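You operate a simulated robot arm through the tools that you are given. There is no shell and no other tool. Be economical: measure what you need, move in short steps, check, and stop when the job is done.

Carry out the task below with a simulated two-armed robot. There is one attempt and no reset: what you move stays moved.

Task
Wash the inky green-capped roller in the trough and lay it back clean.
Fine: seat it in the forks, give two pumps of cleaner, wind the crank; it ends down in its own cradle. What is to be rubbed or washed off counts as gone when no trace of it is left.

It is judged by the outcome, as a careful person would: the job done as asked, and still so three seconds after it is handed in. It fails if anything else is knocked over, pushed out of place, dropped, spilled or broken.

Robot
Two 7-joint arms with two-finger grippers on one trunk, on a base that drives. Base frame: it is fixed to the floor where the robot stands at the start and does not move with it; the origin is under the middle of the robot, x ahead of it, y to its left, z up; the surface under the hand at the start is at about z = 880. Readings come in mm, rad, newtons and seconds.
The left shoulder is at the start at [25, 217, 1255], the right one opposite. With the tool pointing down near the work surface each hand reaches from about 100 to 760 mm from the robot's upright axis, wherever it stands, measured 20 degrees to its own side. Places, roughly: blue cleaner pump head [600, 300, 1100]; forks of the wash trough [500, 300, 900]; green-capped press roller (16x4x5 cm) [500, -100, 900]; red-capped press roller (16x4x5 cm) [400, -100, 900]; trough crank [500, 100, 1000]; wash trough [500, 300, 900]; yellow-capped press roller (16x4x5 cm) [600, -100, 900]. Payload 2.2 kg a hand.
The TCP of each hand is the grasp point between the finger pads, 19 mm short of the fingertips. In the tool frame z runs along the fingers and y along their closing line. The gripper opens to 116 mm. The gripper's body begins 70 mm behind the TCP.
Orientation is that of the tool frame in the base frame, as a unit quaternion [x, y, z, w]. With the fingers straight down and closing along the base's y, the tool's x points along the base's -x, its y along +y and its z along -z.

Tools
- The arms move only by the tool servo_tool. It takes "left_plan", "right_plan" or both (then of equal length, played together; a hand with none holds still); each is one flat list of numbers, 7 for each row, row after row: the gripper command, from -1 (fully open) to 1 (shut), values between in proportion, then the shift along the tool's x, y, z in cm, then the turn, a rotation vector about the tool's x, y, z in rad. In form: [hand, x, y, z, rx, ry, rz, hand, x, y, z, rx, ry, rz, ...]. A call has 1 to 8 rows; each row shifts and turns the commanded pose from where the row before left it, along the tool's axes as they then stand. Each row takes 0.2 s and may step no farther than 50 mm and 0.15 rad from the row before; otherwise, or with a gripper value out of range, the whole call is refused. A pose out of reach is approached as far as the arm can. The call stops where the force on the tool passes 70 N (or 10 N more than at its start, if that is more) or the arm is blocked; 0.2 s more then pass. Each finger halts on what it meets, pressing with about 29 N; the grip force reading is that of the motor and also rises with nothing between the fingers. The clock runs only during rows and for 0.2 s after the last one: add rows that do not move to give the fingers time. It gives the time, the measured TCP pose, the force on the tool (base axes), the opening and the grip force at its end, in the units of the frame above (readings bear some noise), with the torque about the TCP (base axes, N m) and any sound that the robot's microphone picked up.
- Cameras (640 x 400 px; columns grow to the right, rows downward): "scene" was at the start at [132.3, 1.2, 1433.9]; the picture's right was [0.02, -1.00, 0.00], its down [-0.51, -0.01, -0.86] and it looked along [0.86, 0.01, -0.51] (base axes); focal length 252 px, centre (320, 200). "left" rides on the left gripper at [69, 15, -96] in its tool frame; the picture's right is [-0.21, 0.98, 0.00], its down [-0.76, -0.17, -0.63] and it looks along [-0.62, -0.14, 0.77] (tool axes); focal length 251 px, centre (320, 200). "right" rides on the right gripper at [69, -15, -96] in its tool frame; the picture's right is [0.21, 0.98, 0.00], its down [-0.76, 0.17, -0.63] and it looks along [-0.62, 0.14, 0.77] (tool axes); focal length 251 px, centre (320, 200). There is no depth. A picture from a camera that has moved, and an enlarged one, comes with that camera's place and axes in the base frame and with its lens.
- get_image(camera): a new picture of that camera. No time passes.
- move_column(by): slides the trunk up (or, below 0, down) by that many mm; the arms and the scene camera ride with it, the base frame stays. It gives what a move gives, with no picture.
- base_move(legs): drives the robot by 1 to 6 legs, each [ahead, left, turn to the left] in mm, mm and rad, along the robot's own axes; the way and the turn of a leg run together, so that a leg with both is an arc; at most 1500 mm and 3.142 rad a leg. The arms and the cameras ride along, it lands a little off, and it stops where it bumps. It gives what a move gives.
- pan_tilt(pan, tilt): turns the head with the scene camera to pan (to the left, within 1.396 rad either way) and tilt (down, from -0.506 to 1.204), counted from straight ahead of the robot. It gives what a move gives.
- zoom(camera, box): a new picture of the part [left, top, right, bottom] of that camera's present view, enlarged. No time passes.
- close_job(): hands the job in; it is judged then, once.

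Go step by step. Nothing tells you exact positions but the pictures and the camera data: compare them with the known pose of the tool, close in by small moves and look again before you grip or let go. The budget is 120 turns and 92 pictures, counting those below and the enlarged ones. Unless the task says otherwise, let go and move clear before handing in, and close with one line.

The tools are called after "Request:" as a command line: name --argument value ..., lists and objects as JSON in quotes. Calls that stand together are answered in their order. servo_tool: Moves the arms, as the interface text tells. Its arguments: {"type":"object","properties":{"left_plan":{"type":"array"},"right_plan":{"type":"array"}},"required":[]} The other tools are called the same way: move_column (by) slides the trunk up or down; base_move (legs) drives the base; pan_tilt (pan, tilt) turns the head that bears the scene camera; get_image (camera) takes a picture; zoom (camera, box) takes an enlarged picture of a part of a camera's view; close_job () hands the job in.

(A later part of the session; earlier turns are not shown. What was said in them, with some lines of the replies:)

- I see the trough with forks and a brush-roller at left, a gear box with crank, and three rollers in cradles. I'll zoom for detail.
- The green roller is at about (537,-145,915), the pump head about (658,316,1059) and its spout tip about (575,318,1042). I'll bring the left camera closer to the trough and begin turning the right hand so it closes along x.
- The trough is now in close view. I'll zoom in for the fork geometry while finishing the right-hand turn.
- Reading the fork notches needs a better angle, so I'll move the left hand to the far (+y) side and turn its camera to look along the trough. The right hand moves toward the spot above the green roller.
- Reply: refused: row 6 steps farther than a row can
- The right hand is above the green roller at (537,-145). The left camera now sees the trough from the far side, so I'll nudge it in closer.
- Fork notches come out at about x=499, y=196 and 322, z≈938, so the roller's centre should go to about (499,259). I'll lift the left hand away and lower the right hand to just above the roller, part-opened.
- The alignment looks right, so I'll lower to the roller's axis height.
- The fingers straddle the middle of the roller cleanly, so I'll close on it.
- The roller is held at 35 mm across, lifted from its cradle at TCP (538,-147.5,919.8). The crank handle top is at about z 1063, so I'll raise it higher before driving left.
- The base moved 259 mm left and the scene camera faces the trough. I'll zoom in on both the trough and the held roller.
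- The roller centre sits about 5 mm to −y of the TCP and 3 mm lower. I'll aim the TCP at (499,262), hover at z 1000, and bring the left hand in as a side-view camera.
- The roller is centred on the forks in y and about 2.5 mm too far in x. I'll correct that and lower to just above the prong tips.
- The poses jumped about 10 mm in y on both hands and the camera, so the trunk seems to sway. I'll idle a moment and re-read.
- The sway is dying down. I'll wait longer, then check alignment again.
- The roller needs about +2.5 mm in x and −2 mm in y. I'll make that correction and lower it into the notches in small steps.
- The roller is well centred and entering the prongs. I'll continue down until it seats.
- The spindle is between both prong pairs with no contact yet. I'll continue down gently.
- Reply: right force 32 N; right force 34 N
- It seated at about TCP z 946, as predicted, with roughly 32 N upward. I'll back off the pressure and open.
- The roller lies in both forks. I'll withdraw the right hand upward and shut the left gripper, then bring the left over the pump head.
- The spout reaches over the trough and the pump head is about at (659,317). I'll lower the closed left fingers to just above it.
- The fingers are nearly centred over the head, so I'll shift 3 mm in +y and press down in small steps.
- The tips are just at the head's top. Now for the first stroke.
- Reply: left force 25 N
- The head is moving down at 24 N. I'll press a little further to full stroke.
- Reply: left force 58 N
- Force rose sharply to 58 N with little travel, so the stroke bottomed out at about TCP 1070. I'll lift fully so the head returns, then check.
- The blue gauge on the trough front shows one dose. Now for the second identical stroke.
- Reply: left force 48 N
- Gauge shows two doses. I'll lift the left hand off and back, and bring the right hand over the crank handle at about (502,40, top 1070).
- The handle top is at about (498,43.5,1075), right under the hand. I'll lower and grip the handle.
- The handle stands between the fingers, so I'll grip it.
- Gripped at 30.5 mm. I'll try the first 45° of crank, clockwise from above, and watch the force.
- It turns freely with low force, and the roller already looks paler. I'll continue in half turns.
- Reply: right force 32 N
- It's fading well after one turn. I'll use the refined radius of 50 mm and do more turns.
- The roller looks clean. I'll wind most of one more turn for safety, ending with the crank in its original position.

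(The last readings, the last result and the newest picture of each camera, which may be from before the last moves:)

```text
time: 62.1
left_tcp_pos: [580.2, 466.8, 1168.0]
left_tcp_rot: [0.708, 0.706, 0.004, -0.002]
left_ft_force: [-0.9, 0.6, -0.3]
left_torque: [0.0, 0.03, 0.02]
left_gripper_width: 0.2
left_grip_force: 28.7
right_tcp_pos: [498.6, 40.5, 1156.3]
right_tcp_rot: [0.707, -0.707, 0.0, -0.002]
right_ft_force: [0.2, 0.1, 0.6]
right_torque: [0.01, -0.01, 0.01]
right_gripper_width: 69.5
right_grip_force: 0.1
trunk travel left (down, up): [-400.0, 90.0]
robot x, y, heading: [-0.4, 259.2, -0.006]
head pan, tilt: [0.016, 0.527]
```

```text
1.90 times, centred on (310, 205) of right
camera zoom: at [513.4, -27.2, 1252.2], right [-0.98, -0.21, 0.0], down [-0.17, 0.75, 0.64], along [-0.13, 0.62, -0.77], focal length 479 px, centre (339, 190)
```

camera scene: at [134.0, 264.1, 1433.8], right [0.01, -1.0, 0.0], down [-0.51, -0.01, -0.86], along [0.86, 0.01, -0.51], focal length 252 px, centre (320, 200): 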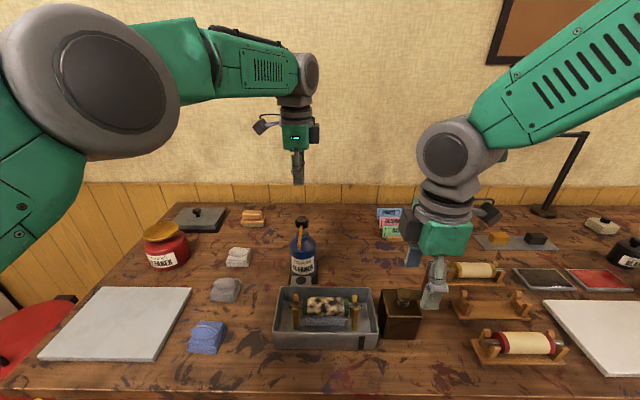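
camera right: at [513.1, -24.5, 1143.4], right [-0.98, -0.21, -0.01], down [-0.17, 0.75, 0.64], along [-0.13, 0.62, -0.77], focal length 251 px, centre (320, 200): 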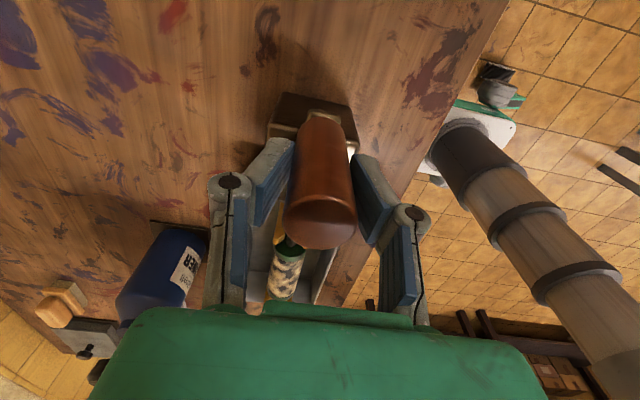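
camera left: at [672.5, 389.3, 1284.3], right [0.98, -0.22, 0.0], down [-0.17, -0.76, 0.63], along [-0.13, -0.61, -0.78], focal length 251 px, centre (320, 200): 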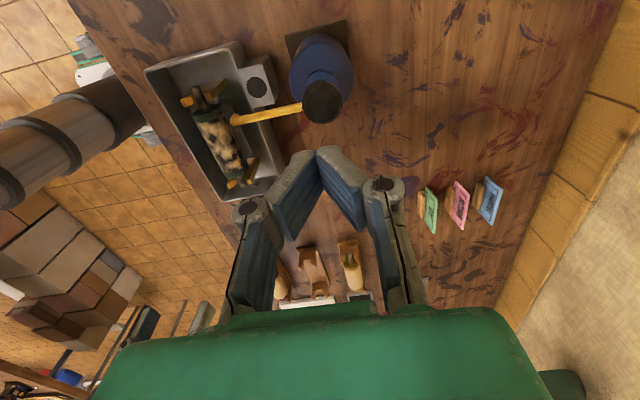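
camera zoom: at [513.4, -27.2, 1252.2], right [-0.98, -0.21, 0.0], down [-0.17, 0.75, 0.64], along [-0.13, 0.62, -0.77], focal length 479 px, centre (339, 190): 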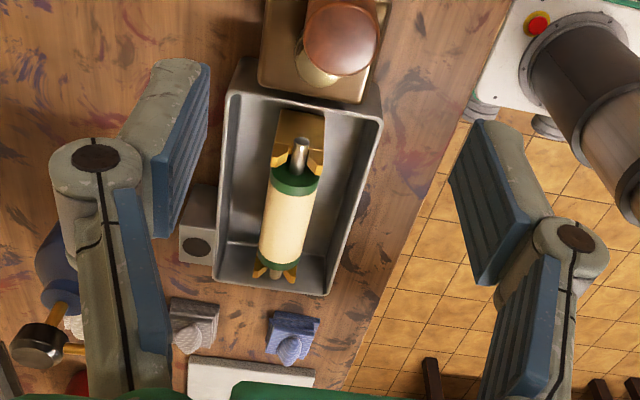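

The roller is clean all over with its spindle bright, and it still sits centred in the forks. I'll move the right hand back over it.

Request:
servo_tool --right_plan '[-0.2, -4.5, 0.1, 0, 0, 0, 0, -0.2, -4.5, 0, 0, 0, 0, 0, -0.2, -4.5, 0, 0, 0, 0, 0, -0.2, -4.5, 0, 0, 0, 0, 0, -0.2, -3.6, 0, 0, 0, 0, 0, -0.2, 0, 0, 4.5, 0, 0, 0, -0.2, 0, 0, 4.5, 0, 0, 0, -0.2, 0, 0, 4.5, 0, 0, 0]'

Request:
servo_tool --right_plan '[-0.2, 0, 0, 0, 0, 0, 0, -0.2, 0, 0, 0, 0, 0, 0, -0.2, 0, 0, 0, 0, 0, 0, -0.2, 0, 0, 0, 0, 0, 0, -0.2, 0, 0, 0, 0, 0, 0, -0.2, 0, 0, 0, 0, 0, 0, -0.2, 0, 0, 0, 0, 0, 0, -0.2, 0, 0, 0, 0, 0, 0]'

Request:
servo_tool --right_plan '[-0.2, 0, 0, 0, 0, 0, 0, -0.2, 0, 0, 0, 0, 0, 0, -0.2, 0, 0, 0, 0, 0, 0, -0.2, 0, 0, 0, 0, 0, 0]'

```text
time: 63.9
left_tcp_pos: [580.4, 467.5, 1167.4]
left_tcp_rot: [0.707, 0.707, 0.003, -0.001]
left_ft_force: [-0.1, 0.5, 0.3]
left_torque: [-0.03, -0.01, -0.01]
left_gripper_width: 0.0
left_grip_force: 28.4
right_tcp_pos: [498.0, 258.9, 1022.2]
right_tcp_rot: [-0.707, 0.707, 0.0, 0.003]
right_ft_force: [-0.3, 0.7, 0.3]
right_torque: [-0.01, 0.0, 0.02]
right_gripper_width: 69.6
right_grip_force: 0.0
trunk travel left (down, up): [-400.0, 90.0]
robot x, y, heading: [0.4, 259.8, -0.001]
head pan, tilt: [0.016, 0.527]
```

```text
time: 65.7
left_tcp_pos: [580.9, 468.3, 1167.4]
left_tcp_rot: [0.708, 0.706, 0.003, 0.0]
left_ft_force: [-0.3, 0.2, 0.3]
left_torque: [0.0, -0.03, 0.03]
left_gripper_width: 0.2
left_grip_force: 28.4
right_tcp_pos: [496.7, 258.4, 1021.0]
right_tcp_rot: [0.707, -0.707, -0.001, -0.004]
right_ft_force: [0.4, 0.2, -0.2]
right_torque: [0.0, -0.01, 0.0]
right_gripper_width: 69.8
right_grip_force: 0.0
trunk travel left (down, up): [-400.0, 90.0]
robot x, y, heading: [-2.6, 262.2, -0.004]
head pan, tilt: [0.016, 0.527]
```

```text
time: 66.7
left_tcp_pos: [578.7, 467.9, 1168.0]
left_tcp_rot: [0.708, 0.707, 0.004, -0.001]
left_ft_force: [-0.3, -0.3, 0.0]
left_torque: [0.0, 0.0, 0.01]
left_gripper_width: 0.0
left_grip_force: 28.5
right_tcp_pos: [497.6, 257.5, 1022.8]
right_tcp_rot: [-0.707, 0.707, 0.0, 0.003]
right_ft_force: [-0.6, 0.3, -0.7]
right_torque: [0.0, -0.03, 0.0]
right_gripper_width: 69.7
right_grip_force: 0.1
trunk travel left (down, up): [-400.0, 90.0]
robot x, y, heading: [0.3, 263.6, -0.005]
head pan, tilt: [0.016, 0.527]
```

The hand has settled at (497.5,257.5), where I released it. I'll lower to z 946, close, and look.

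Request:
servo_tool --right_plan '[-0.2, 0, 0, 2, 0, 0, 0, -0.2, 0, 0, 2, 0, 0, 0, -0.2, 0, 0, 2, 0, 0, 0, -0.2, 0, 0, 1.6, 0, 0, 0, -0.2, 0, 0, 0, 0, 0, 0, -0.2, 0, 0, 0, 0, 0, 0, -0.2, 0, 0, 0, 0, 0, 0]'

Request:
zoom --camera "scene" --box '[270, 230, 400, 340]'

```text
time: 68.3
left_tcp_pos: [579.2, 469.3, 1169.0]
left_tcp_rot: [0.708, 0.706, 0.002, -0.001]
left_ft_force: [1.2, 0.5, -0.2]
left_torque: [0.01, -0.03, -0.01]
left_gripper_width: 0.1
left_grip_force: 28.5
right_tcp_pos: [496.8, 259.3, 946.2]
right_tcp_rot: [-0.707, 0.707, 0.001, 0.003]
right_ft_force: [0.2, 0.1, 0.6]
right_torque: [0.01, 0.01, 0.0]
right_gripper_width: 69.5
right_grip_force: 0.1
trunk travel left (down, up): [-400.0, 90.0]
robot x, y, heading: [2.9, 259.8, -0.003]
head pan, tilt: [0.016, 0.527]
```

```text
3.64 times, centred on (335, 285) of scene
camera zoom: at [134.3, 262.2, 1433.8], right [0.01, -1.0, 0.0], down [-0.51, -0.01, -0.86], along [0.86, 0.01, -0.51], focal length 918 px, centre (266, -109)
```

zoom: 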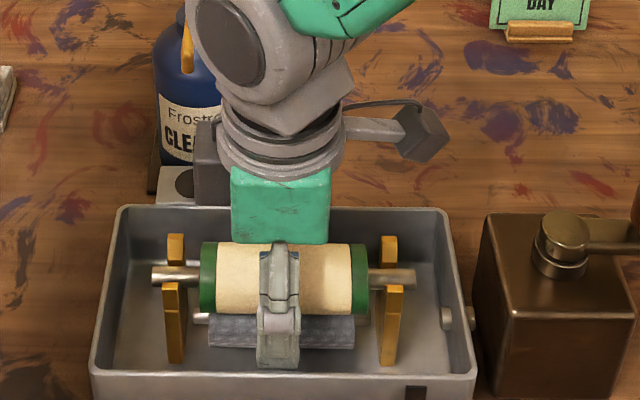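

The finger sits about 2 mm further +y on the roller than before, which I'll account for. Now I'll grip and lift.

Request:
servo_tool --right_plan '[0.0, 0.15, 0, 0, 0, 0, 0, 0.4, 0, 0, 0, 0, 0, 0, 1, 0, 0, 0, 0, 0, 0, 1, 0, 0, 0, 0, 0, 0, 1, 0, 0, 0, 0, 0, 0]'

Request:
servo_tool --right_plan '[1, 0, 0, -0.5, 0, 0, 0, 1, 0, 0, -1, 0, 0, 0, 1, 0, 0, -2, 0, 0, 0, 1, 0, 0, -3, 0, 0, 0, 1, 0, 0, -4, 0, 0, 0, 1, 0, 0, -4.5, 0, 0, 0, 1, 0, 0, -4.5, 0, 0, 0, 1, 0, 0, -4.5, 0, 0, 0]'

Request:
zoom --camera "scene" --box '[260, 100, 440, 360]'

Request:
get_image --camera "left"

```text
time: 69.5
left_tcp_pos: [579.7, 468.4, 1168.2]
left_tcp_rot: [0.708, 0.706, 0.002, -0.001]
left_ft_force: [-0.3, -0.3, -0.9]
left_torque: [0.0, -0.01, 0.0]
left_gripper_width: 0.1
left_grip_force: 28.9
right_tcp_pos: [498.2, 259.3, 946.9]
right_tcp_rot: [0.707, -0.707, 0.001, -0.003]
right_ft_force: [0.9, 0.7, 0.0]
right_torque: [0.02, 0.03, -0.01]
right_gripper_width: 34.9
right_grip_force: 29.0
trunk travel left (down, up): [-400.0, 90.0]
robot x, y, heading: [2.9, 259.9, -0.001]
head pan, tilt: [0.016, 0.527]
```

```text
time: 71.3
left_tcp_pos: [578.9, 468.0, 1168.8]
left_tcp_rot: [0.707, 0.707, 0.003, 0.0]
left_ft_force: [0.7, 0.0, 0.4]
left_torque: [0.04, -0.01, 0.0]
left_gripper_width: 0.0
left_grip_force: 28.4
right_tcp_pos: [493.4, 256.3, 1186.8]
right_tcp_rot: [0.707, -0.707, 0.0, -0.003]
right_ft_force: [-0.7, 0.7, -3.1]
right_torque: [0.03, 0.02, 0.01]
right_gripper_width: 35.0
right_grip_force: 28.8
trunk travel left (down, up): [-400.0, 90.0]
robot x, y, heading: [1.4, 261.0, -0.006]
head pan, tilt: [0.016, 0.527]
```

```text
1.54 times, centred on (350, 230) of scene
camera zoom: at [132.8, 261.4, 1433.9], right [0.01, -1.0, 0.0], down [-0.51, -0.01, -0.86], along [0.86, 0.01, -0.51], focal length 388 px, centre (274, 154)
```

zoom: 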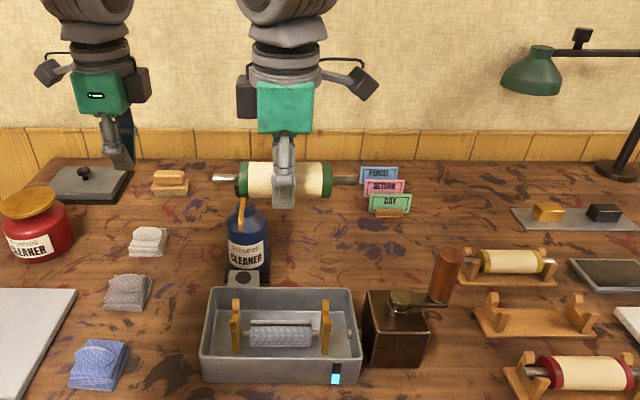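

```text
27 pictures are left
camera left: at [593.8, 537.6, 1265.5], right [0.98, -0.22, 0.0], down [-0.17, -0.76, 0.63], along [-0.13, -0.61, -0.78], focal length 251 px, centre (320, 200)
```

left: 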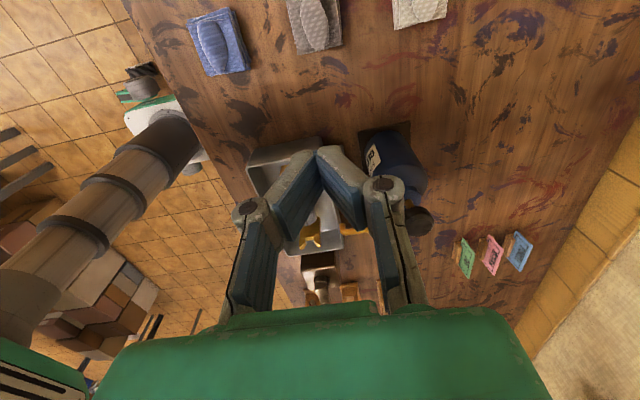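

The roller is lifted clean with the gauge, bottle and crank undisturbed. I'll drive back right by about 260 mm.

Request:
base_move --legs '[[0, -260, 0]]'

Request:
servo_tool --right_plan '[1, 4, -1.3, 0, 0, 0, 0, 1, 4, -1.3, 0, 0, 0, 0, 1, 4, -1.3, 0, 0, 0, 0, 1, 2.5, -0.5, 0, 0, 0, 0, 1, 0, 0, 4.5, 0, 0, 0, 1, 0, 0, 4.5, 0, 0, 0, 1, 0, 0, 4.5, 0, 0, 0, 1, 0, 0, 0, 0, 0, 0]'

Request:
servo_tool --right_plan '[1, 0, 0, 0, 0, 0, 0, 1, 0, 0, 0, 0, 0, 0, 1, 0, 0, 0, 0, 0, 0, 1, 0, 0, 0, 0, 0, 0, 1, 0, 0, 0, 0, 0, 0, 1, 0, 0, 0, 0, 0, 0, 1, 0, 0, 0, 0, 0, 0, 1, 0, 0, 0, 0, 0, 0]'

Request:
zoom --camera "scene" --box '[320, 200, 460, 370]'

Request:
get_image --camera "right"

```text
time: 73.2
left_tcp_pos: [579.5, 205.3, 1167.7]
left_tcp_rot: [0.709, 0.705, 0.002, 0.001]
left_ft_force: [-0.5, 0.7, 0.7]
left_torque: [-0.02, 0.03, -0.01]
left_gripper_width: 0.0
left_grip_force: 28.0
right_tcp_pos: [494.2, -5.9, 1187.9]
right_tcp_rot: [-0.706, 0.709, -0.001, 0.001]
right_ft_force: [-0.1, 0.8, -3.9]
right_torque: [-0.03, -0.03, -0.01]
right_gripper_width: 34.5
right_grip_force: 28.9
trunk travel left (down, up): [-400.0, 90.0]
robot x, y, heading: [-1.0, -3.3, -0.01]
head pan, tilt: [0.016, 0.527]
```

```text
time: 75.0
left_tcp_pos: [575.2, 207.0, 1169.6]
left_tcp_rot: [0.709, 0.705, 0.002, 0.003]
left_ft_force: [-0.1, 1.1, -0.6]
left_torque: [-0.01, 0.0, 0.01]
left_gripper_width: 0.2
left_grip_force: 28.4
right_tcp_pos: [536.3, -151.1, 1054.1]
right_tcp_rot: [-0.706, 0.708, -0.003, 0.003]
right_ft_force: [-1.1, -1.2, -2.7]
right_torque: [0.0, -0.02, 0.02]
right_gripper_width: 34.7
right_grip_force: 29.4
trunk travel left (down, up): [-400.0, 90.0]
robot x, y, heading: [-1.8, -0.4, -0.008]
head pan, tilt: [0.016, 0.527]
```

```text
time: 76.8
left_tcp_pos: [574.6, 203.9, 1168.5]
left_tcp_rot: [0.709, 0.705, 0.003, 0.002]
left_ft_force: [-0.2, -0.7, -0.7]
left_torque: [0.04, -0.02, 0.0]
left_gripper_width: 0.0
left_grip_force: 28.2
right_tcp_pos: [536.8, -153.7, 1054.3]
right_tcp_rot: [-0.706, 0.708, -0.001, 0.004]
right_ft_force: [0.3, 0.4, -3.5]
right_torque: [0.01, -0.01, 0.04]
right_gripper_width: 35.0
right_grip_force: 28.9
trunk travel left (down, up): [-400.0, 90.0]
robot x, y, heading: [-0.2, -5.9, -0.012]
head pan, tilt: [0.016, 0.527]
```

```text
2.35 times, centred on (390, 285) of scene
camera zoom: at [133.1, -12.2, 1433.7], right [0.01, -1.0, -0.01], down [-0.51, 0.0, -0.86], along [0.86, 0.01, -0.51], focal length 594 px, centre (155, 0)
```

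zoom: 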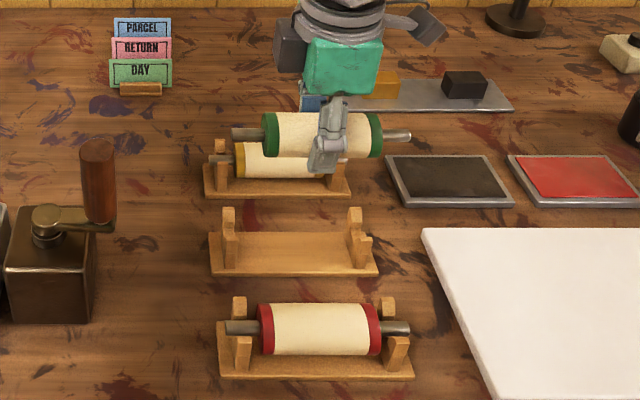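

```text
25 pictures are left
camera right: at [551.8, -220.9, 1150.5], right [-0.98, -0.21, -0.01], down [-0.17, 0.76, 0.63], along [-0.13, 0.62, -0.77], focal length 251 px, centre (320, 200)
```

right: 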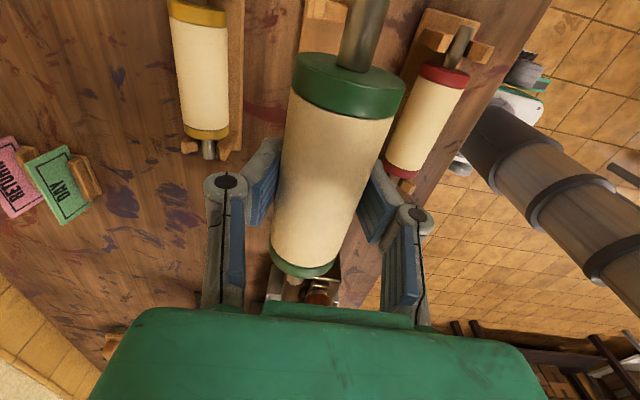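

The trunk is swaying again after the drive. I'll let it settle before aligning.

Request:
servo_tool --right_plan '[1, 0, 0, 0, 0, 0, 0, 1, 0, 0, 0, 0, 0, 0, 1, 0, 0, 0, 0, 0, 0, 1, 0, 0, 0, 0, 0, 0, 1, 0, 0, 0, 0, 0, 0, 1, 0, 0, 0, 0, 0, 0, 1, 0, 0, 0, 0, 0, 0, 1, 0, 0, 0, 0, 0, 0]'

Request:
servo_tool --right_plan '[1, 0, 0, 0, 0, 0, 0, 1, 0, 0, 0, 0, 0, 0, 1, 0, 0, 0, 0, 0, 0, 1, 0, 0, 0, 0, 0, 0, 1, 0, 0, 0, 0, 0, 0, 1, 0, 0, 0, 0, 0, 0, 1, 0, 0, 0, 0, 0, 0, 1, 0, 0, 0, 0, 0, 0]'

Request:
servo_tool --right_plan '[1, 0, 0, 0, 0, 0, 0, 1, 0, 0, 0, 0, 0, 0, 1, 0, 0, 0, 0, 0, 0]'

Request:
zoom --camera "scene" --box '[320, 200, 460, 370]'

```text
time: 78.6
left_tcp_pos: [575.3, 203.3, 1170.0]
left_tcp_rot: [0.71, 0.705, 0.004, 0.002]
left_ft_force: [-0.1, -0.5, -0.1]
left_torque: [0.02, 0.01, 0.01]
left_gripper_width: 0.0
left_grip_force: 28.4
right_tcp_pos: [537.3, -153.9, 1053.7]
right_tcp_rot: [-0.705, 0.709, -0.001, 0.004]
right_ft_force: [0.3, 0.1, -2.9]
right_torque: [0.0, -0.02, 0.0]
right_gripper_width: 34.6
right_grip_force: 29.4
trunk travel left (down, up): [-400.0, 90.0]
robot x, y, heading: [-1.5, -3.3, -0.006]
head pan, tilt: [0.016, 0.527]
```

```text
time: 80.4
left_tcp_pos: [575.4, 201.3, 1170.9]
left_tcp_rot: [0.71, 0.705, 0.004, 0.002]
left_ft_force: [0.6, 0.8, 0.5]
left_torque: [0.0, -0.02, -0.01]
left_gripper_width: 0.0
left_grip_force: 29.1
right_tcp_pos: [537.4, -155.8, 1053.3]
right_tcp_rot: [-0.706, 0.709, -0.002, 0.004]
right_ft_force: [0.9, 0.2, -3.3]
right_torque: [0.0, -0.01, -0.01]
right_gripper_width: 34.5
right_grip_force: 29.1
trunk travel left (down, up): [-400.0, 90.0]
robot x, y, heading: [3.1, -7.9, -0.007]
head pan, tilt: [0.016, 0.527]
```

```text
time: 81.2
left_tcp_pos: [576.8, 198.4, 1170.4]
left_tcp_rot: [0.71, 0.704, 0.005, 0.001]
left_ft_force: [0.1, -0.5, 0.5]
left_torque: [0.02, -0.04, 0.01]
left_gripper_width: 0.0
left_grip_force: 28.3
right_tcp_pos: [537.0, -158.4, 1054.3]
right_tcp_rot: [-0.705, 0.709, 0.0, 0.004]
right_ft_force: [0.1, -0.5, -3.5]
right_torque: [0.03, 0.02, -0.01]
right_gripper_width: 34.6
right_grip_force: 29.3
trunk travel left (down, up): [-400.0, 90.0]
robot x, y, heading: [-3.5, -5.0, -0.009]
head pan, tilt: [0.016, 0.527]
```

```text
2.35 times, centred on (390, 285) of scene
camera zoom: at [133.0, -12.4, 1433.7], right [0.01, -1.0, 0.0], down [-0.51, 0.0, -0.86], along [0.86, 0.01, -0.51], focal length 594 px, centre (155, 0)
```

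zoom: 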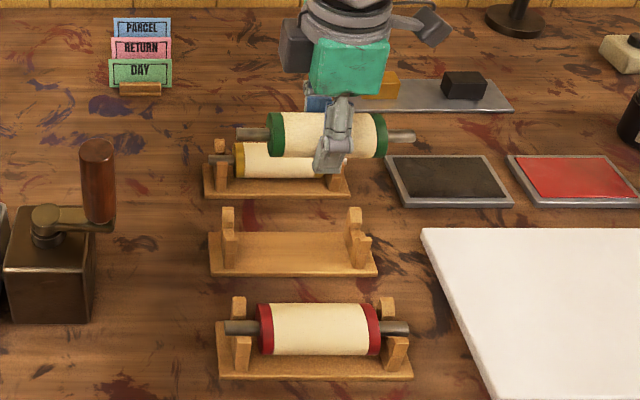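

The hand has crept to y −158, so I'll correct to (538,−147.6) and lower to z 960 for a check.

Request:
servo_tool --right_plan '[1, -1.08, -0.1, 0, 0, 0, 0, 1, 0, 0, 2.5, 0, 0, 0, 1, 0, 0, 2.5, 0, 0, 0, 1, 0, 0, 2.5, 0, 0, 0, 1, 0, 0, 1.8, 0, 0, 0, 1, 0, 0, 0, 0, 0, 0, 1, 0, 0, 0, 0, 0, 0, 1, 0, 0, 0, 0, 0, 0]'

Request:
servo_tool --right_plan '[1, 0, 0, 0, 0, 0, 0, 1, 0, 0, 0, 0, 0, 0, 1, 0, 0, 0, 0, 0, 0, 1, 0, 0, 0, 0, 0, 0]'

Request:
zoom --camera "scene" --box '[340, 240, 440, 350]'

Request:
get_image --camera "right"

```text
time: 83.0
left_tcp_pos: [574.4, 203.4, 1169.9]
left_tcp_rot: [0.71, 0.705, 0.003, 0.002]
left_ft_force: [0.0, -0.8, 0.0]
left_torque: [0.01, 0.02, -0.01]
left_gripper_width: 0.1
left_grip_force: 28.6
right_tcp_pos: [538.2, -142.1, 960.8]
right_tcp_rot: [-0.705, 0.71, -0.002, 0.003]
right_ft_force: [-0.1, 0.4, -1.9]
right_torque: [0.04, 0.02, 0.03]
right_gripper_width: 34.5
right_grip_force: 29.3
trunk travel left (down, up): [-400.0, 90.0]
robot x, y, heading: [-1.0, -6.5, -0.008]
head pan, tilt: [0.016, 0.527]
```

```text
time: 84.0
left_tcp_pos: [575.5, 206.1, 1168.5]
left_tcp_rot: [0.709, 0.706, 0.003, 0.003]
left_ft_force: [0.0, -0.3, 0.8]
left_torque: [-0.03, 0.0, -0.02]
left_gripper_width: 0.0
left_grip_force: 28.4
right_tcp_pos: [537.0, -140.4, 961.8]
right_tcp_rot: [-0.705, 0.709, -0.001, 0.003]
right_ft_force: [0.2, 0.9, -3.4]
right_torque: [0.04, 0.02, -0.03]
right_gripper_width: 34.2
right_grip_force: 29.2
trunk travel left (down, up): [-400.0, 90.0]
robot x, y, heading: [-1.7, -4.5, -0.01]
head pan, tilt: [0.016, 0.527]
```

```text
3.64 times, centred on (390, 295) of scene
camera zoom: at [133.3, -5.0, 1433.7], right [0.01, -1.0, 0.0], down [-0.51, 0.0, -0.86], along [0.86, 0.01, -0.51], focal length 918 px, centre (66, -146)
```

zoom: 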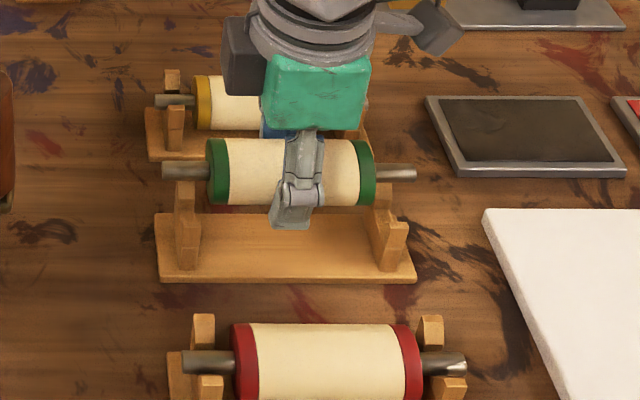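

```text
22 pictures are left
camera right: at [552.1, -208.2, 1057.9], right [-0.98, -0.21, -0.01], down [-0.17, 0.76, 0.63], along [-0.13, 0.62, -0.77], focal length 251 px, centre (320, 200)
```

right: 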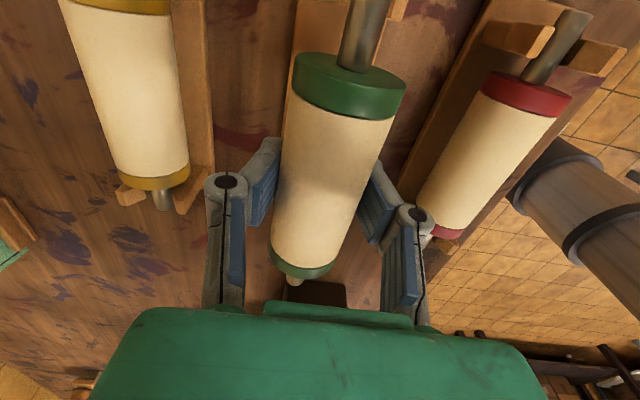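

The roller is within a millimetre or two of the cradle centre. I'll lower further to just above the posts.

Request:
servo_tool --right_plan '[1, 0.2, -0.1, 0.8, 0, 0, 0, 1, 0, 0, 0.8, 0, 0, 0, 1, 0, 0, 0.6, 0, 0, 0, 1, 0, 0, 0, 0, 0, 0]'

Request:
zoom --camera "scene" --box '[340, 240, 440, 350]'

Request:
zoom --camera "right" --box '[240, 0, 460, 130]'

```text
time: 85.0
left_tcp_pos: [575.7, 206.1, 1168.9]
left_tcp_rot: [0.709, 0.705, 0.002, 0.002]
left_ft_force: [-0.9, -0.3, 0.8]
left_torque: [0.01, 0.0, 0.02]
left_gripper_width: 0.0
left_grip_force: 28.3
right_tcp_pos: [538.6, -140.3, 939.3]
right_tcp_rot: [-0.705, 0.709, -0.003, 0.002]
right_ft_force: [0.8, -0.3, -3.8]
right_torque: [0.01, 0.04, -0.02]
right_gripper_width: 34.3
right_grip_force: 29.4
trunk travel left (down, up): [-400.0, 90.0]
robot x, y, heading: [-1.2, -4.3, -0.012]
head pan, tilt: [0.016, 0.527]
```

```text
3.64 times, centred on (390, 295) of scene
camera zoom: at [133.3, -4.3, 1433.7], right [0.01, -1.0, 0.0], down [-0.51, 0.0, -0.86], along [0.86, 0.01, -0.51], focal length 918 px, centre (66, -146)
```

zoom: 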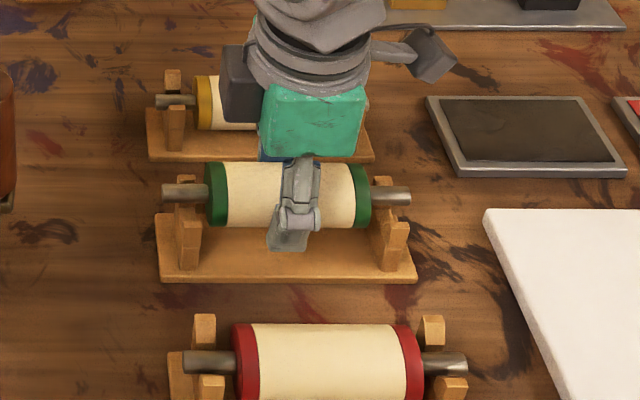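

```text
2.91 times, centred on (350, 65) of right
camera zoom: at [552.9, -208.7, 1035.4], right [-0.98, -0.21, -0.01], down [-0.17, 0.76, 0.63], along [-0.13, 0.62, -0.78], focal length 731 px, centre (233, 593)
```

zoom: 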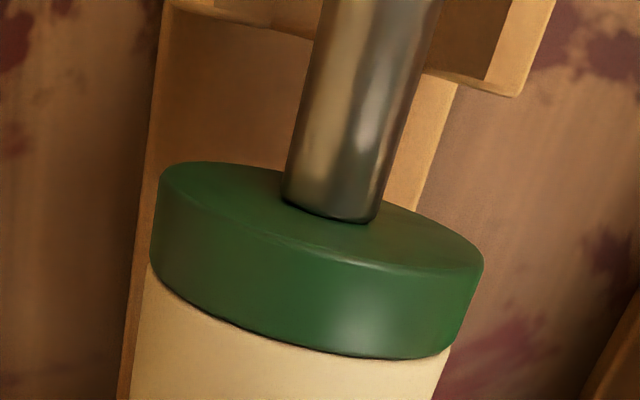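

It needs about 3 mm toward −y. I'll correct that and lower until it rests.

Request:
servo_tool --right_plan '[1, 0.33, 0, 0, 0, 0, 0, 1, 0, 0, 0.4, 0, 0, 0, 1, 0, 0, 0.4, 0, 0, 0, 1, 0, 0, 0.3, 0, 0, 0, 1, 0, 0, 0.2, 0, 0, 0, 1, 0, 0, 0.0, 0, 0, 0]'

Request:
zoom --camera "scene" --box '[340, 240, 440, 350]'

Request:
zoom --camera "right" --box '[240, 0, 460, 130]'

```text
time: 86.4
left_tcp_pos: [575.0, 206.5, 1169.5]
left_tcp_rot: [0.709, 0.705, 0.003, 0.002]
left_ft_force: [0.6, 0.4, -0.4]
left_torque: [-0.01, 0.02, 0.01]
left_gripper_width: 0.3
left_grip_force: 28.2
right_tcp_pos: [537.7, -144.3, 924.9]
right_tcp_rot: [-0.705, 0.709, -0.002, 0.003]
right_ft_force: [0.1, 0.3, -2.9]
right_torque: [0.02, -0.01, 0.02]
right_gripper_width: 34.5
right_grip_force: 29.0
trunk travel left (down, up): [-400.0, 90.0]
robot x, y, heading: [-1.6, 0.9, -0.008]
head pan, tilt: [0.016, 0.527]
```

```text
3.64 times, centred on (390, 295) of scene
camera zoom: at [133.3, -4.2, 1433.7], right [0.01, -1.0, 0.0], down [-0.51, 0.0, -0.86], along [0.86, 0.01, -0.51], focal length 918 px, centre (66, -146)
```

zoom: 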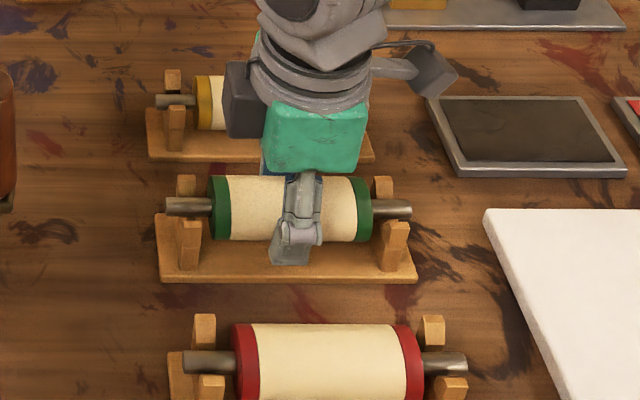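

```text
2.91 times, centred on (350, 65) of right
camera zoom: at [552.6, -211.7, 1022.6], right [-0.98, -0.21, -0.01], down [-0.17, 0.76, 0.63], along [-0.13, 0.62, -0.78], focal length 731 px, centre (233, 593)
```

zoom: 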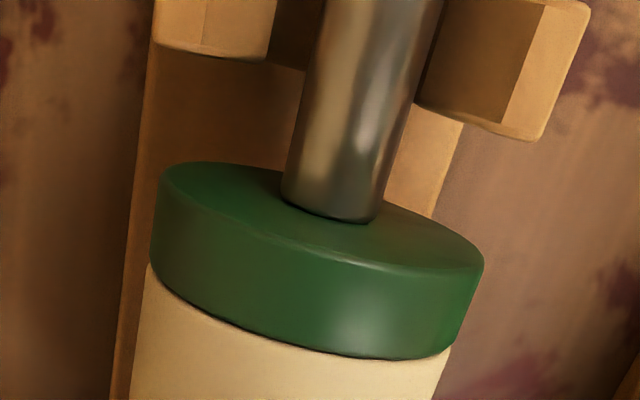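

It's between the prongs at both ends, so I'll continue down with a 1 mm nudge in +x until contact.

Request:
servo_tool --right_plan '[1, 0, -0.1, 0.2, 0, 0, 0, 1, 0, 0, 0.2, 0, 0, 0, 1, 0, 0, 0.1, 0, 0, 0, 1, 0, 0, 0, 0, 0, 0]'

```text
time: 87.4
left_tcp_pos: [574.6, 205.3, 1168.3]
left_tcp_rot: [0.709, 0.705, 0.002, 0.002]
left_ft_force: [0.4, 0.3, -0.9]
left_torque: [-0.01, 0.0, 0.01]
left_gripper_width: 0.2
left_grip_force: 27.9
right_tcp_pos: [539.2, -145.5, 920.8]
right_tcp_rot: [-0.705, 0.709, -0.003, 0.003]
right_ft_force: [0.3, 0.2, -2.9]
right_torque: [0.03, -0.02, -0.02]
right_gripper_width: 34.5
right_grip_force: 28.9
trunk travel left (down, up): [-400.0, 90.0]
robot x, y, heading: [-3.5, -3.0, -0.01]
head pan, tilt: [0.016, 0.527]
```

Request:
servo_tool --right_plan '[1, 0, 0, 0.1, 0, 0, 0, 1, 0, 0, 0.1, 0, 0, 0, 1, 0, 0, 0, 0, 0, 0]'

Request:
zoom --camera "scene" --box '[340, 240, 440, 350]'

```text
time: 88.2
left_tcp_pos: [575.2, 206.7, 1169.1]
left_tcp_rot: [0.709, 0.705, 0.002, 0.003]
left_ft_force: [-0.3, 0.9, 0.4]
left_torque: [0.02, 0.02, 0.01]
left_gripper_width: 0.0
left_grip_force: 28.4
right_tcp_pos: [539.0, -144.1, 919.8]
right_tcp_rot: [-0.705, 0.71, -0.002, 0.003]
right_ft_force: [0.8, -1.0, -4.0]
right_torque: [0.01, -0.02, 0.0]
right_gripper_width: 34.5
right_grip_force: 29.2
trunk travel left (down, up): [-400.0, 90.0]
robot x, y, heading: [1.9, -4.8, -0.007]
head pan, tilt: [0.016, 0.527]
```

```text
3.64 times, centred on (390, 295) of scene
camera zoom: at [133.3, -4.2, 1433.7], right [0.01, -1.0, 0.0], down [-0.51, 0.0, -0.86], along [0.86, 0.01, -0.51], focal length 918 px, centre (66, -146)
```

zoom: 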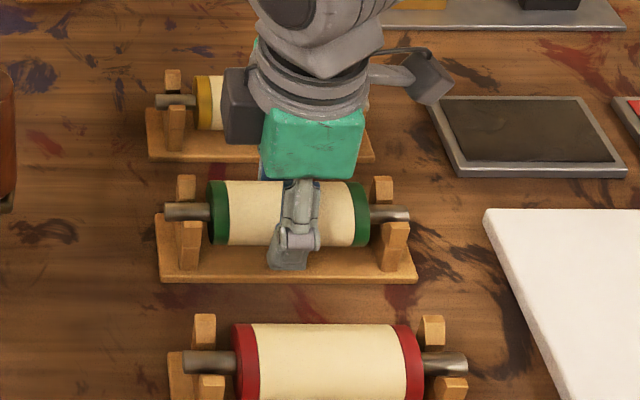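

No contact yet. I'll continue down in millimetre steps.

Request:
servo_tool --right_plan '[1, 0.1, 0, 0.1, 0, 0, 0, 1, 0, 0, 0.1, 0, 0, 0, 1, 0, 0, 0, 0, 0, 0]'

Request:
servo_tool --right_plan '[1, 0, 0, 0.1, 0, 0, 0, 1, 0, 0, 0.1, 0, 0, 0, 1, 0, 0, 0, 0, 0, 0]'

```text
time: 89.0
left_tcp_pos: [575.8, 205.8, 1169.1]
left_tcp_rot: [0.709, 0.705, 0.003, 0.002]
left_ft_force: [-0.3, 0.4, -0.3]
left_torque: [0.0, 0.0, 0.0]
left_gripper_width: 0.0
left_grip_force: 29.0
right_tcp_pos: [538.6, -144.9, 917.8]
right_tcp_rot: [-0.705, 0.709, -0.004, 0.004]
right_ft_force: [1.1, 0.1, 1.4]
right_torque: [-0.06, 0.02, 0.02]
right_gripper_width: 34.6
right_grip_force: 28.8
trunk travel left (down, up): [-400.0, 90.0]
robot x, y, heading: [-3.4, -3.8, -0.007]
head pan, tilt: [0.016, 0.527]
```

```text
time: 89.8
left_tcp_pos: [573.6, 207.4, 1169.6]
left_tcp_rot: [0.709, 0.705, 0.003, 0.004]
left_ft_force: [-0.3, 0.4, -0.3]
left_torque: [0.01, 0.05, 0.01]
left_gripper_width: 0.0
left_grip_force: 28.6
right_tcp_pos: [539.5, -146.5, 917.3]
right_tcp_rot: [-0.705, 0.709, -0.004, 0.005]
right_ft_force: [1.9, -1.2, 17.2]
right_torque: [0.15, -0.02, 0.13]
right_gripper_width: 34.4
right_grip_force: 29.0
trunk travel left (down, up): [-400.0, 90.0]
robot x, y, heading: [-0.6, -6.2, -0.006]
head pan, tilt: [0.016, 0.527]
```

It rests in the cradle with 17 N of contact. I'll ease off, open, and check.

Request:
servo_tool --right_plan '[1, 0, 0, -0.1, 0, 0, 0, 1, 0, 0, 0, 0, 0, 0, 0.2, 0, 0, 0, 0, 0, 0, 0.0, 0, 0, 0, 0, 0, 0, -0.3, 0, 0, 0, 0, 0, 0, -0.3, 0, 0, 0, 0, 0, 0]'

Request:
zoom --camera "scene" --box '[340, 240, 440, 350]'

Request:
get_image --camera "right"

```text
time: 91.2
left_tcp_pos: [574.8, 206.4, 1169.1]
left_tcp_rot: [0.709, 0.705, 0.002, 0.001]
left_ft_force: [0.1, -0.1, -0.7]
left_torque: [-0.01, -0.02, 0.02]
left_gripper_width: 0.0
left_grip_force: 28.8
right_tcp_pos: [538.2, -145.7, 916.2]
right_tcp_rot: [-0.705, 0.71, -0.003, 0.002]
right_ft_force: [0.8, -0.2, -0.4]
right_torque: [-0.01, 0.0, -0.02]
right_gripper_width: 75.4
right_grip_force: 0.0
trunk travel left (down, up): [-400.0, 90.0]
robot x, y, heading: [-3.1, -2.9, -0.011]
head pan, tilt: [0.016, 0.527]
```

```text
3.64 times, centred on (390, 295) of scene
camera zoom: at [132.8, -4.1, 1433.8], right [0.01, -1.0, 0.0], down [-0.51, 0.0, -0.86], along [0.86, 0.01, -0.51], focal length 918 px, centre (66, -146)
```

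zoom: 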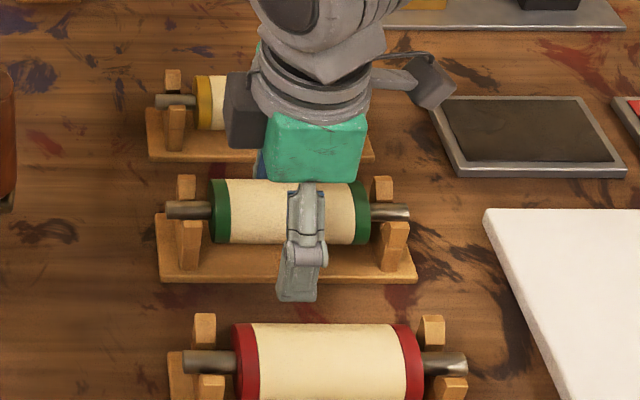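

```text
15 pictures are left
camera right: at [553.0, -213.2, 1013.2], right [-0.98, -0.21, -0.01], down [-0.17, 0.76, 0.63], along [-0.13, 0.62, -0.78], focal length 251 px, centre (320, 200)
```

right: 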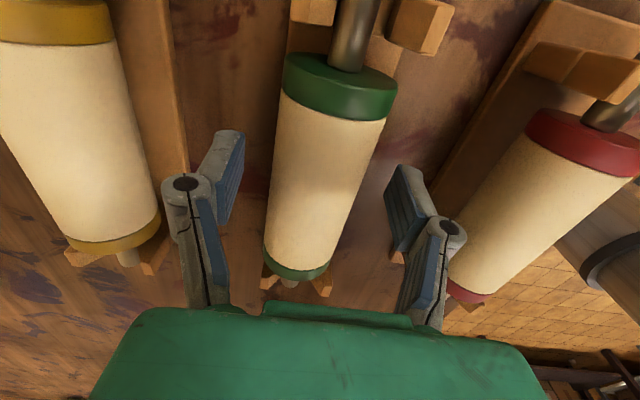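

The roller is down in its cradle. I'll lift the hand straight up and clear, then look over the whole table.

Request:
servo_tool --right_plan '[-0.3, 0, 0, -1.5, 0, 0, 0, -0.3, 0, 0, -2, 0, 0, 0, -0.3, 0, 0, -3, 0, 0, 0, -0.3, 0, 0, -4, 0, 0, 0, -0.3, 0, 0, -4.5, 0, 0, 0, -0.3, 0, 0, -4.5, 0, 0, 0, -0.3, 0, 0, -4.5, 0, 0, 0, -0.3, 0, 0, 0, 0, 0, 0]'

Request:
get_image --camera "scene"

Request:
zoom --camera "scene" --box '[340, 240, 440, 350]'

Request:
zoom --camera "right" --box '[240, 0, 400, 200]'

```text
time: 93.0
left_tcp_pos: [574.9, 205.8, 1168.3]
left_tcp_rot: [0.709, 0.705, 0.002, 0.003]
left_ft_force: [0.0, 0.7, 0.2]
left_torque: [0.01, 0.0, -0.01]
left_gripper_width: 0.0
left_grip_force: 28.3
right_tcp_pos: [536.1, -146.3, 1157.2]
right_tcp_rot: [-0.706, 0.709, -0.002, 0.004]
right_ft_force: [1.1, 0.1, -0.1]
right_torque: [-0.03, 0.0, 0.01]
right_gripper_width: 75.3
right_grip_force: 0.1
trunk travel left (down, up): [-400.0, 90.0]
robot x, y, heading: [-1.3, -5.0, -0.007]
head pan, tilt: [0.016, 0.527]
```

```text
14 pictures are left
camera scene: at [132.9, -4.4, 1433.7], right [0.01, -1.0, 0.0], down [-0.51, 0.0, -0.86], along [0.86, 0.01, -0.51], focal length 252 px, centre (320, 200)
```

scene: 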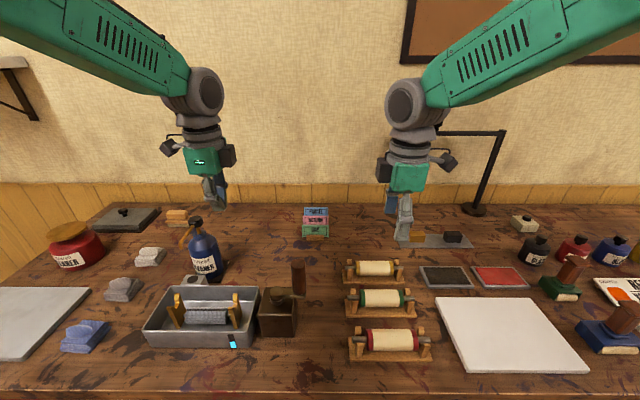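

```text
3.64 times, centred on (390, 295) of scene
camera zoom: at [132.9, -4.4, 1433.7], right [0.01, -1.0, 0.0], down [-0.51, 0.0, -0.86], along [0.86, 0.01, -0.51], focal length 918 px, centre (66, -146)
```

zoom: 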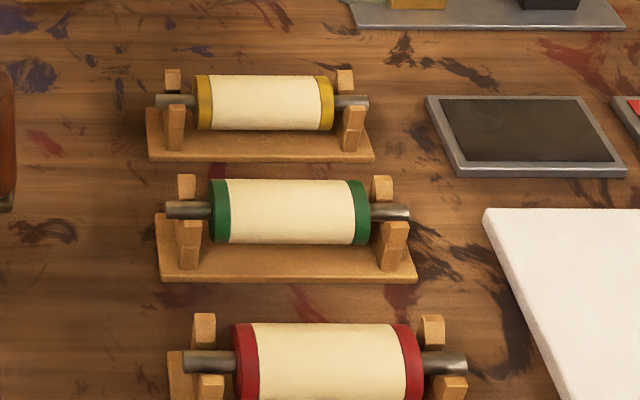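

```text
2.00 times, centred on (320, 100) of right
camera zoom: at [551.4, -213.9, 1253.9], right [-0.98, -0.21, -0.01], down [-0.17, 0.76, 0.63], along [-0.13, 0.62, -0.77], focal length 503 px, centre (320, 400)
```

zoom: 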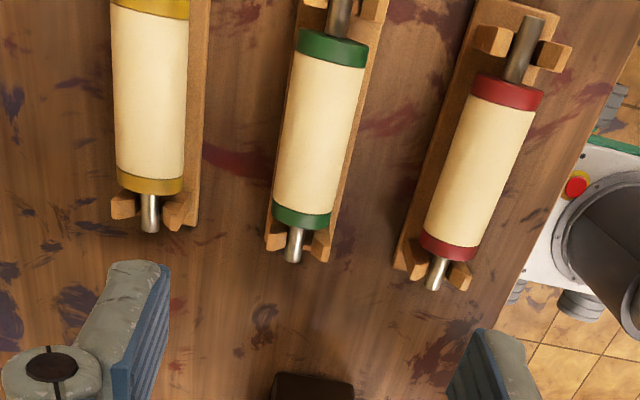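

The green-capped roller lies clean and seated in its own cradle, everything else is where it was, and both hands are clear. I'm handing the job in.

Request:
close_job

```text
The job is handed in.
```

The green-capped roller is washed and back in its own cradle. I gave it two pumps of cleaner and just under four turns of the crank. No ink showed in the last pictures, though I did not turn it over to check the underside. Nothing else on the table was moved, and both hands were clear before I handed in.
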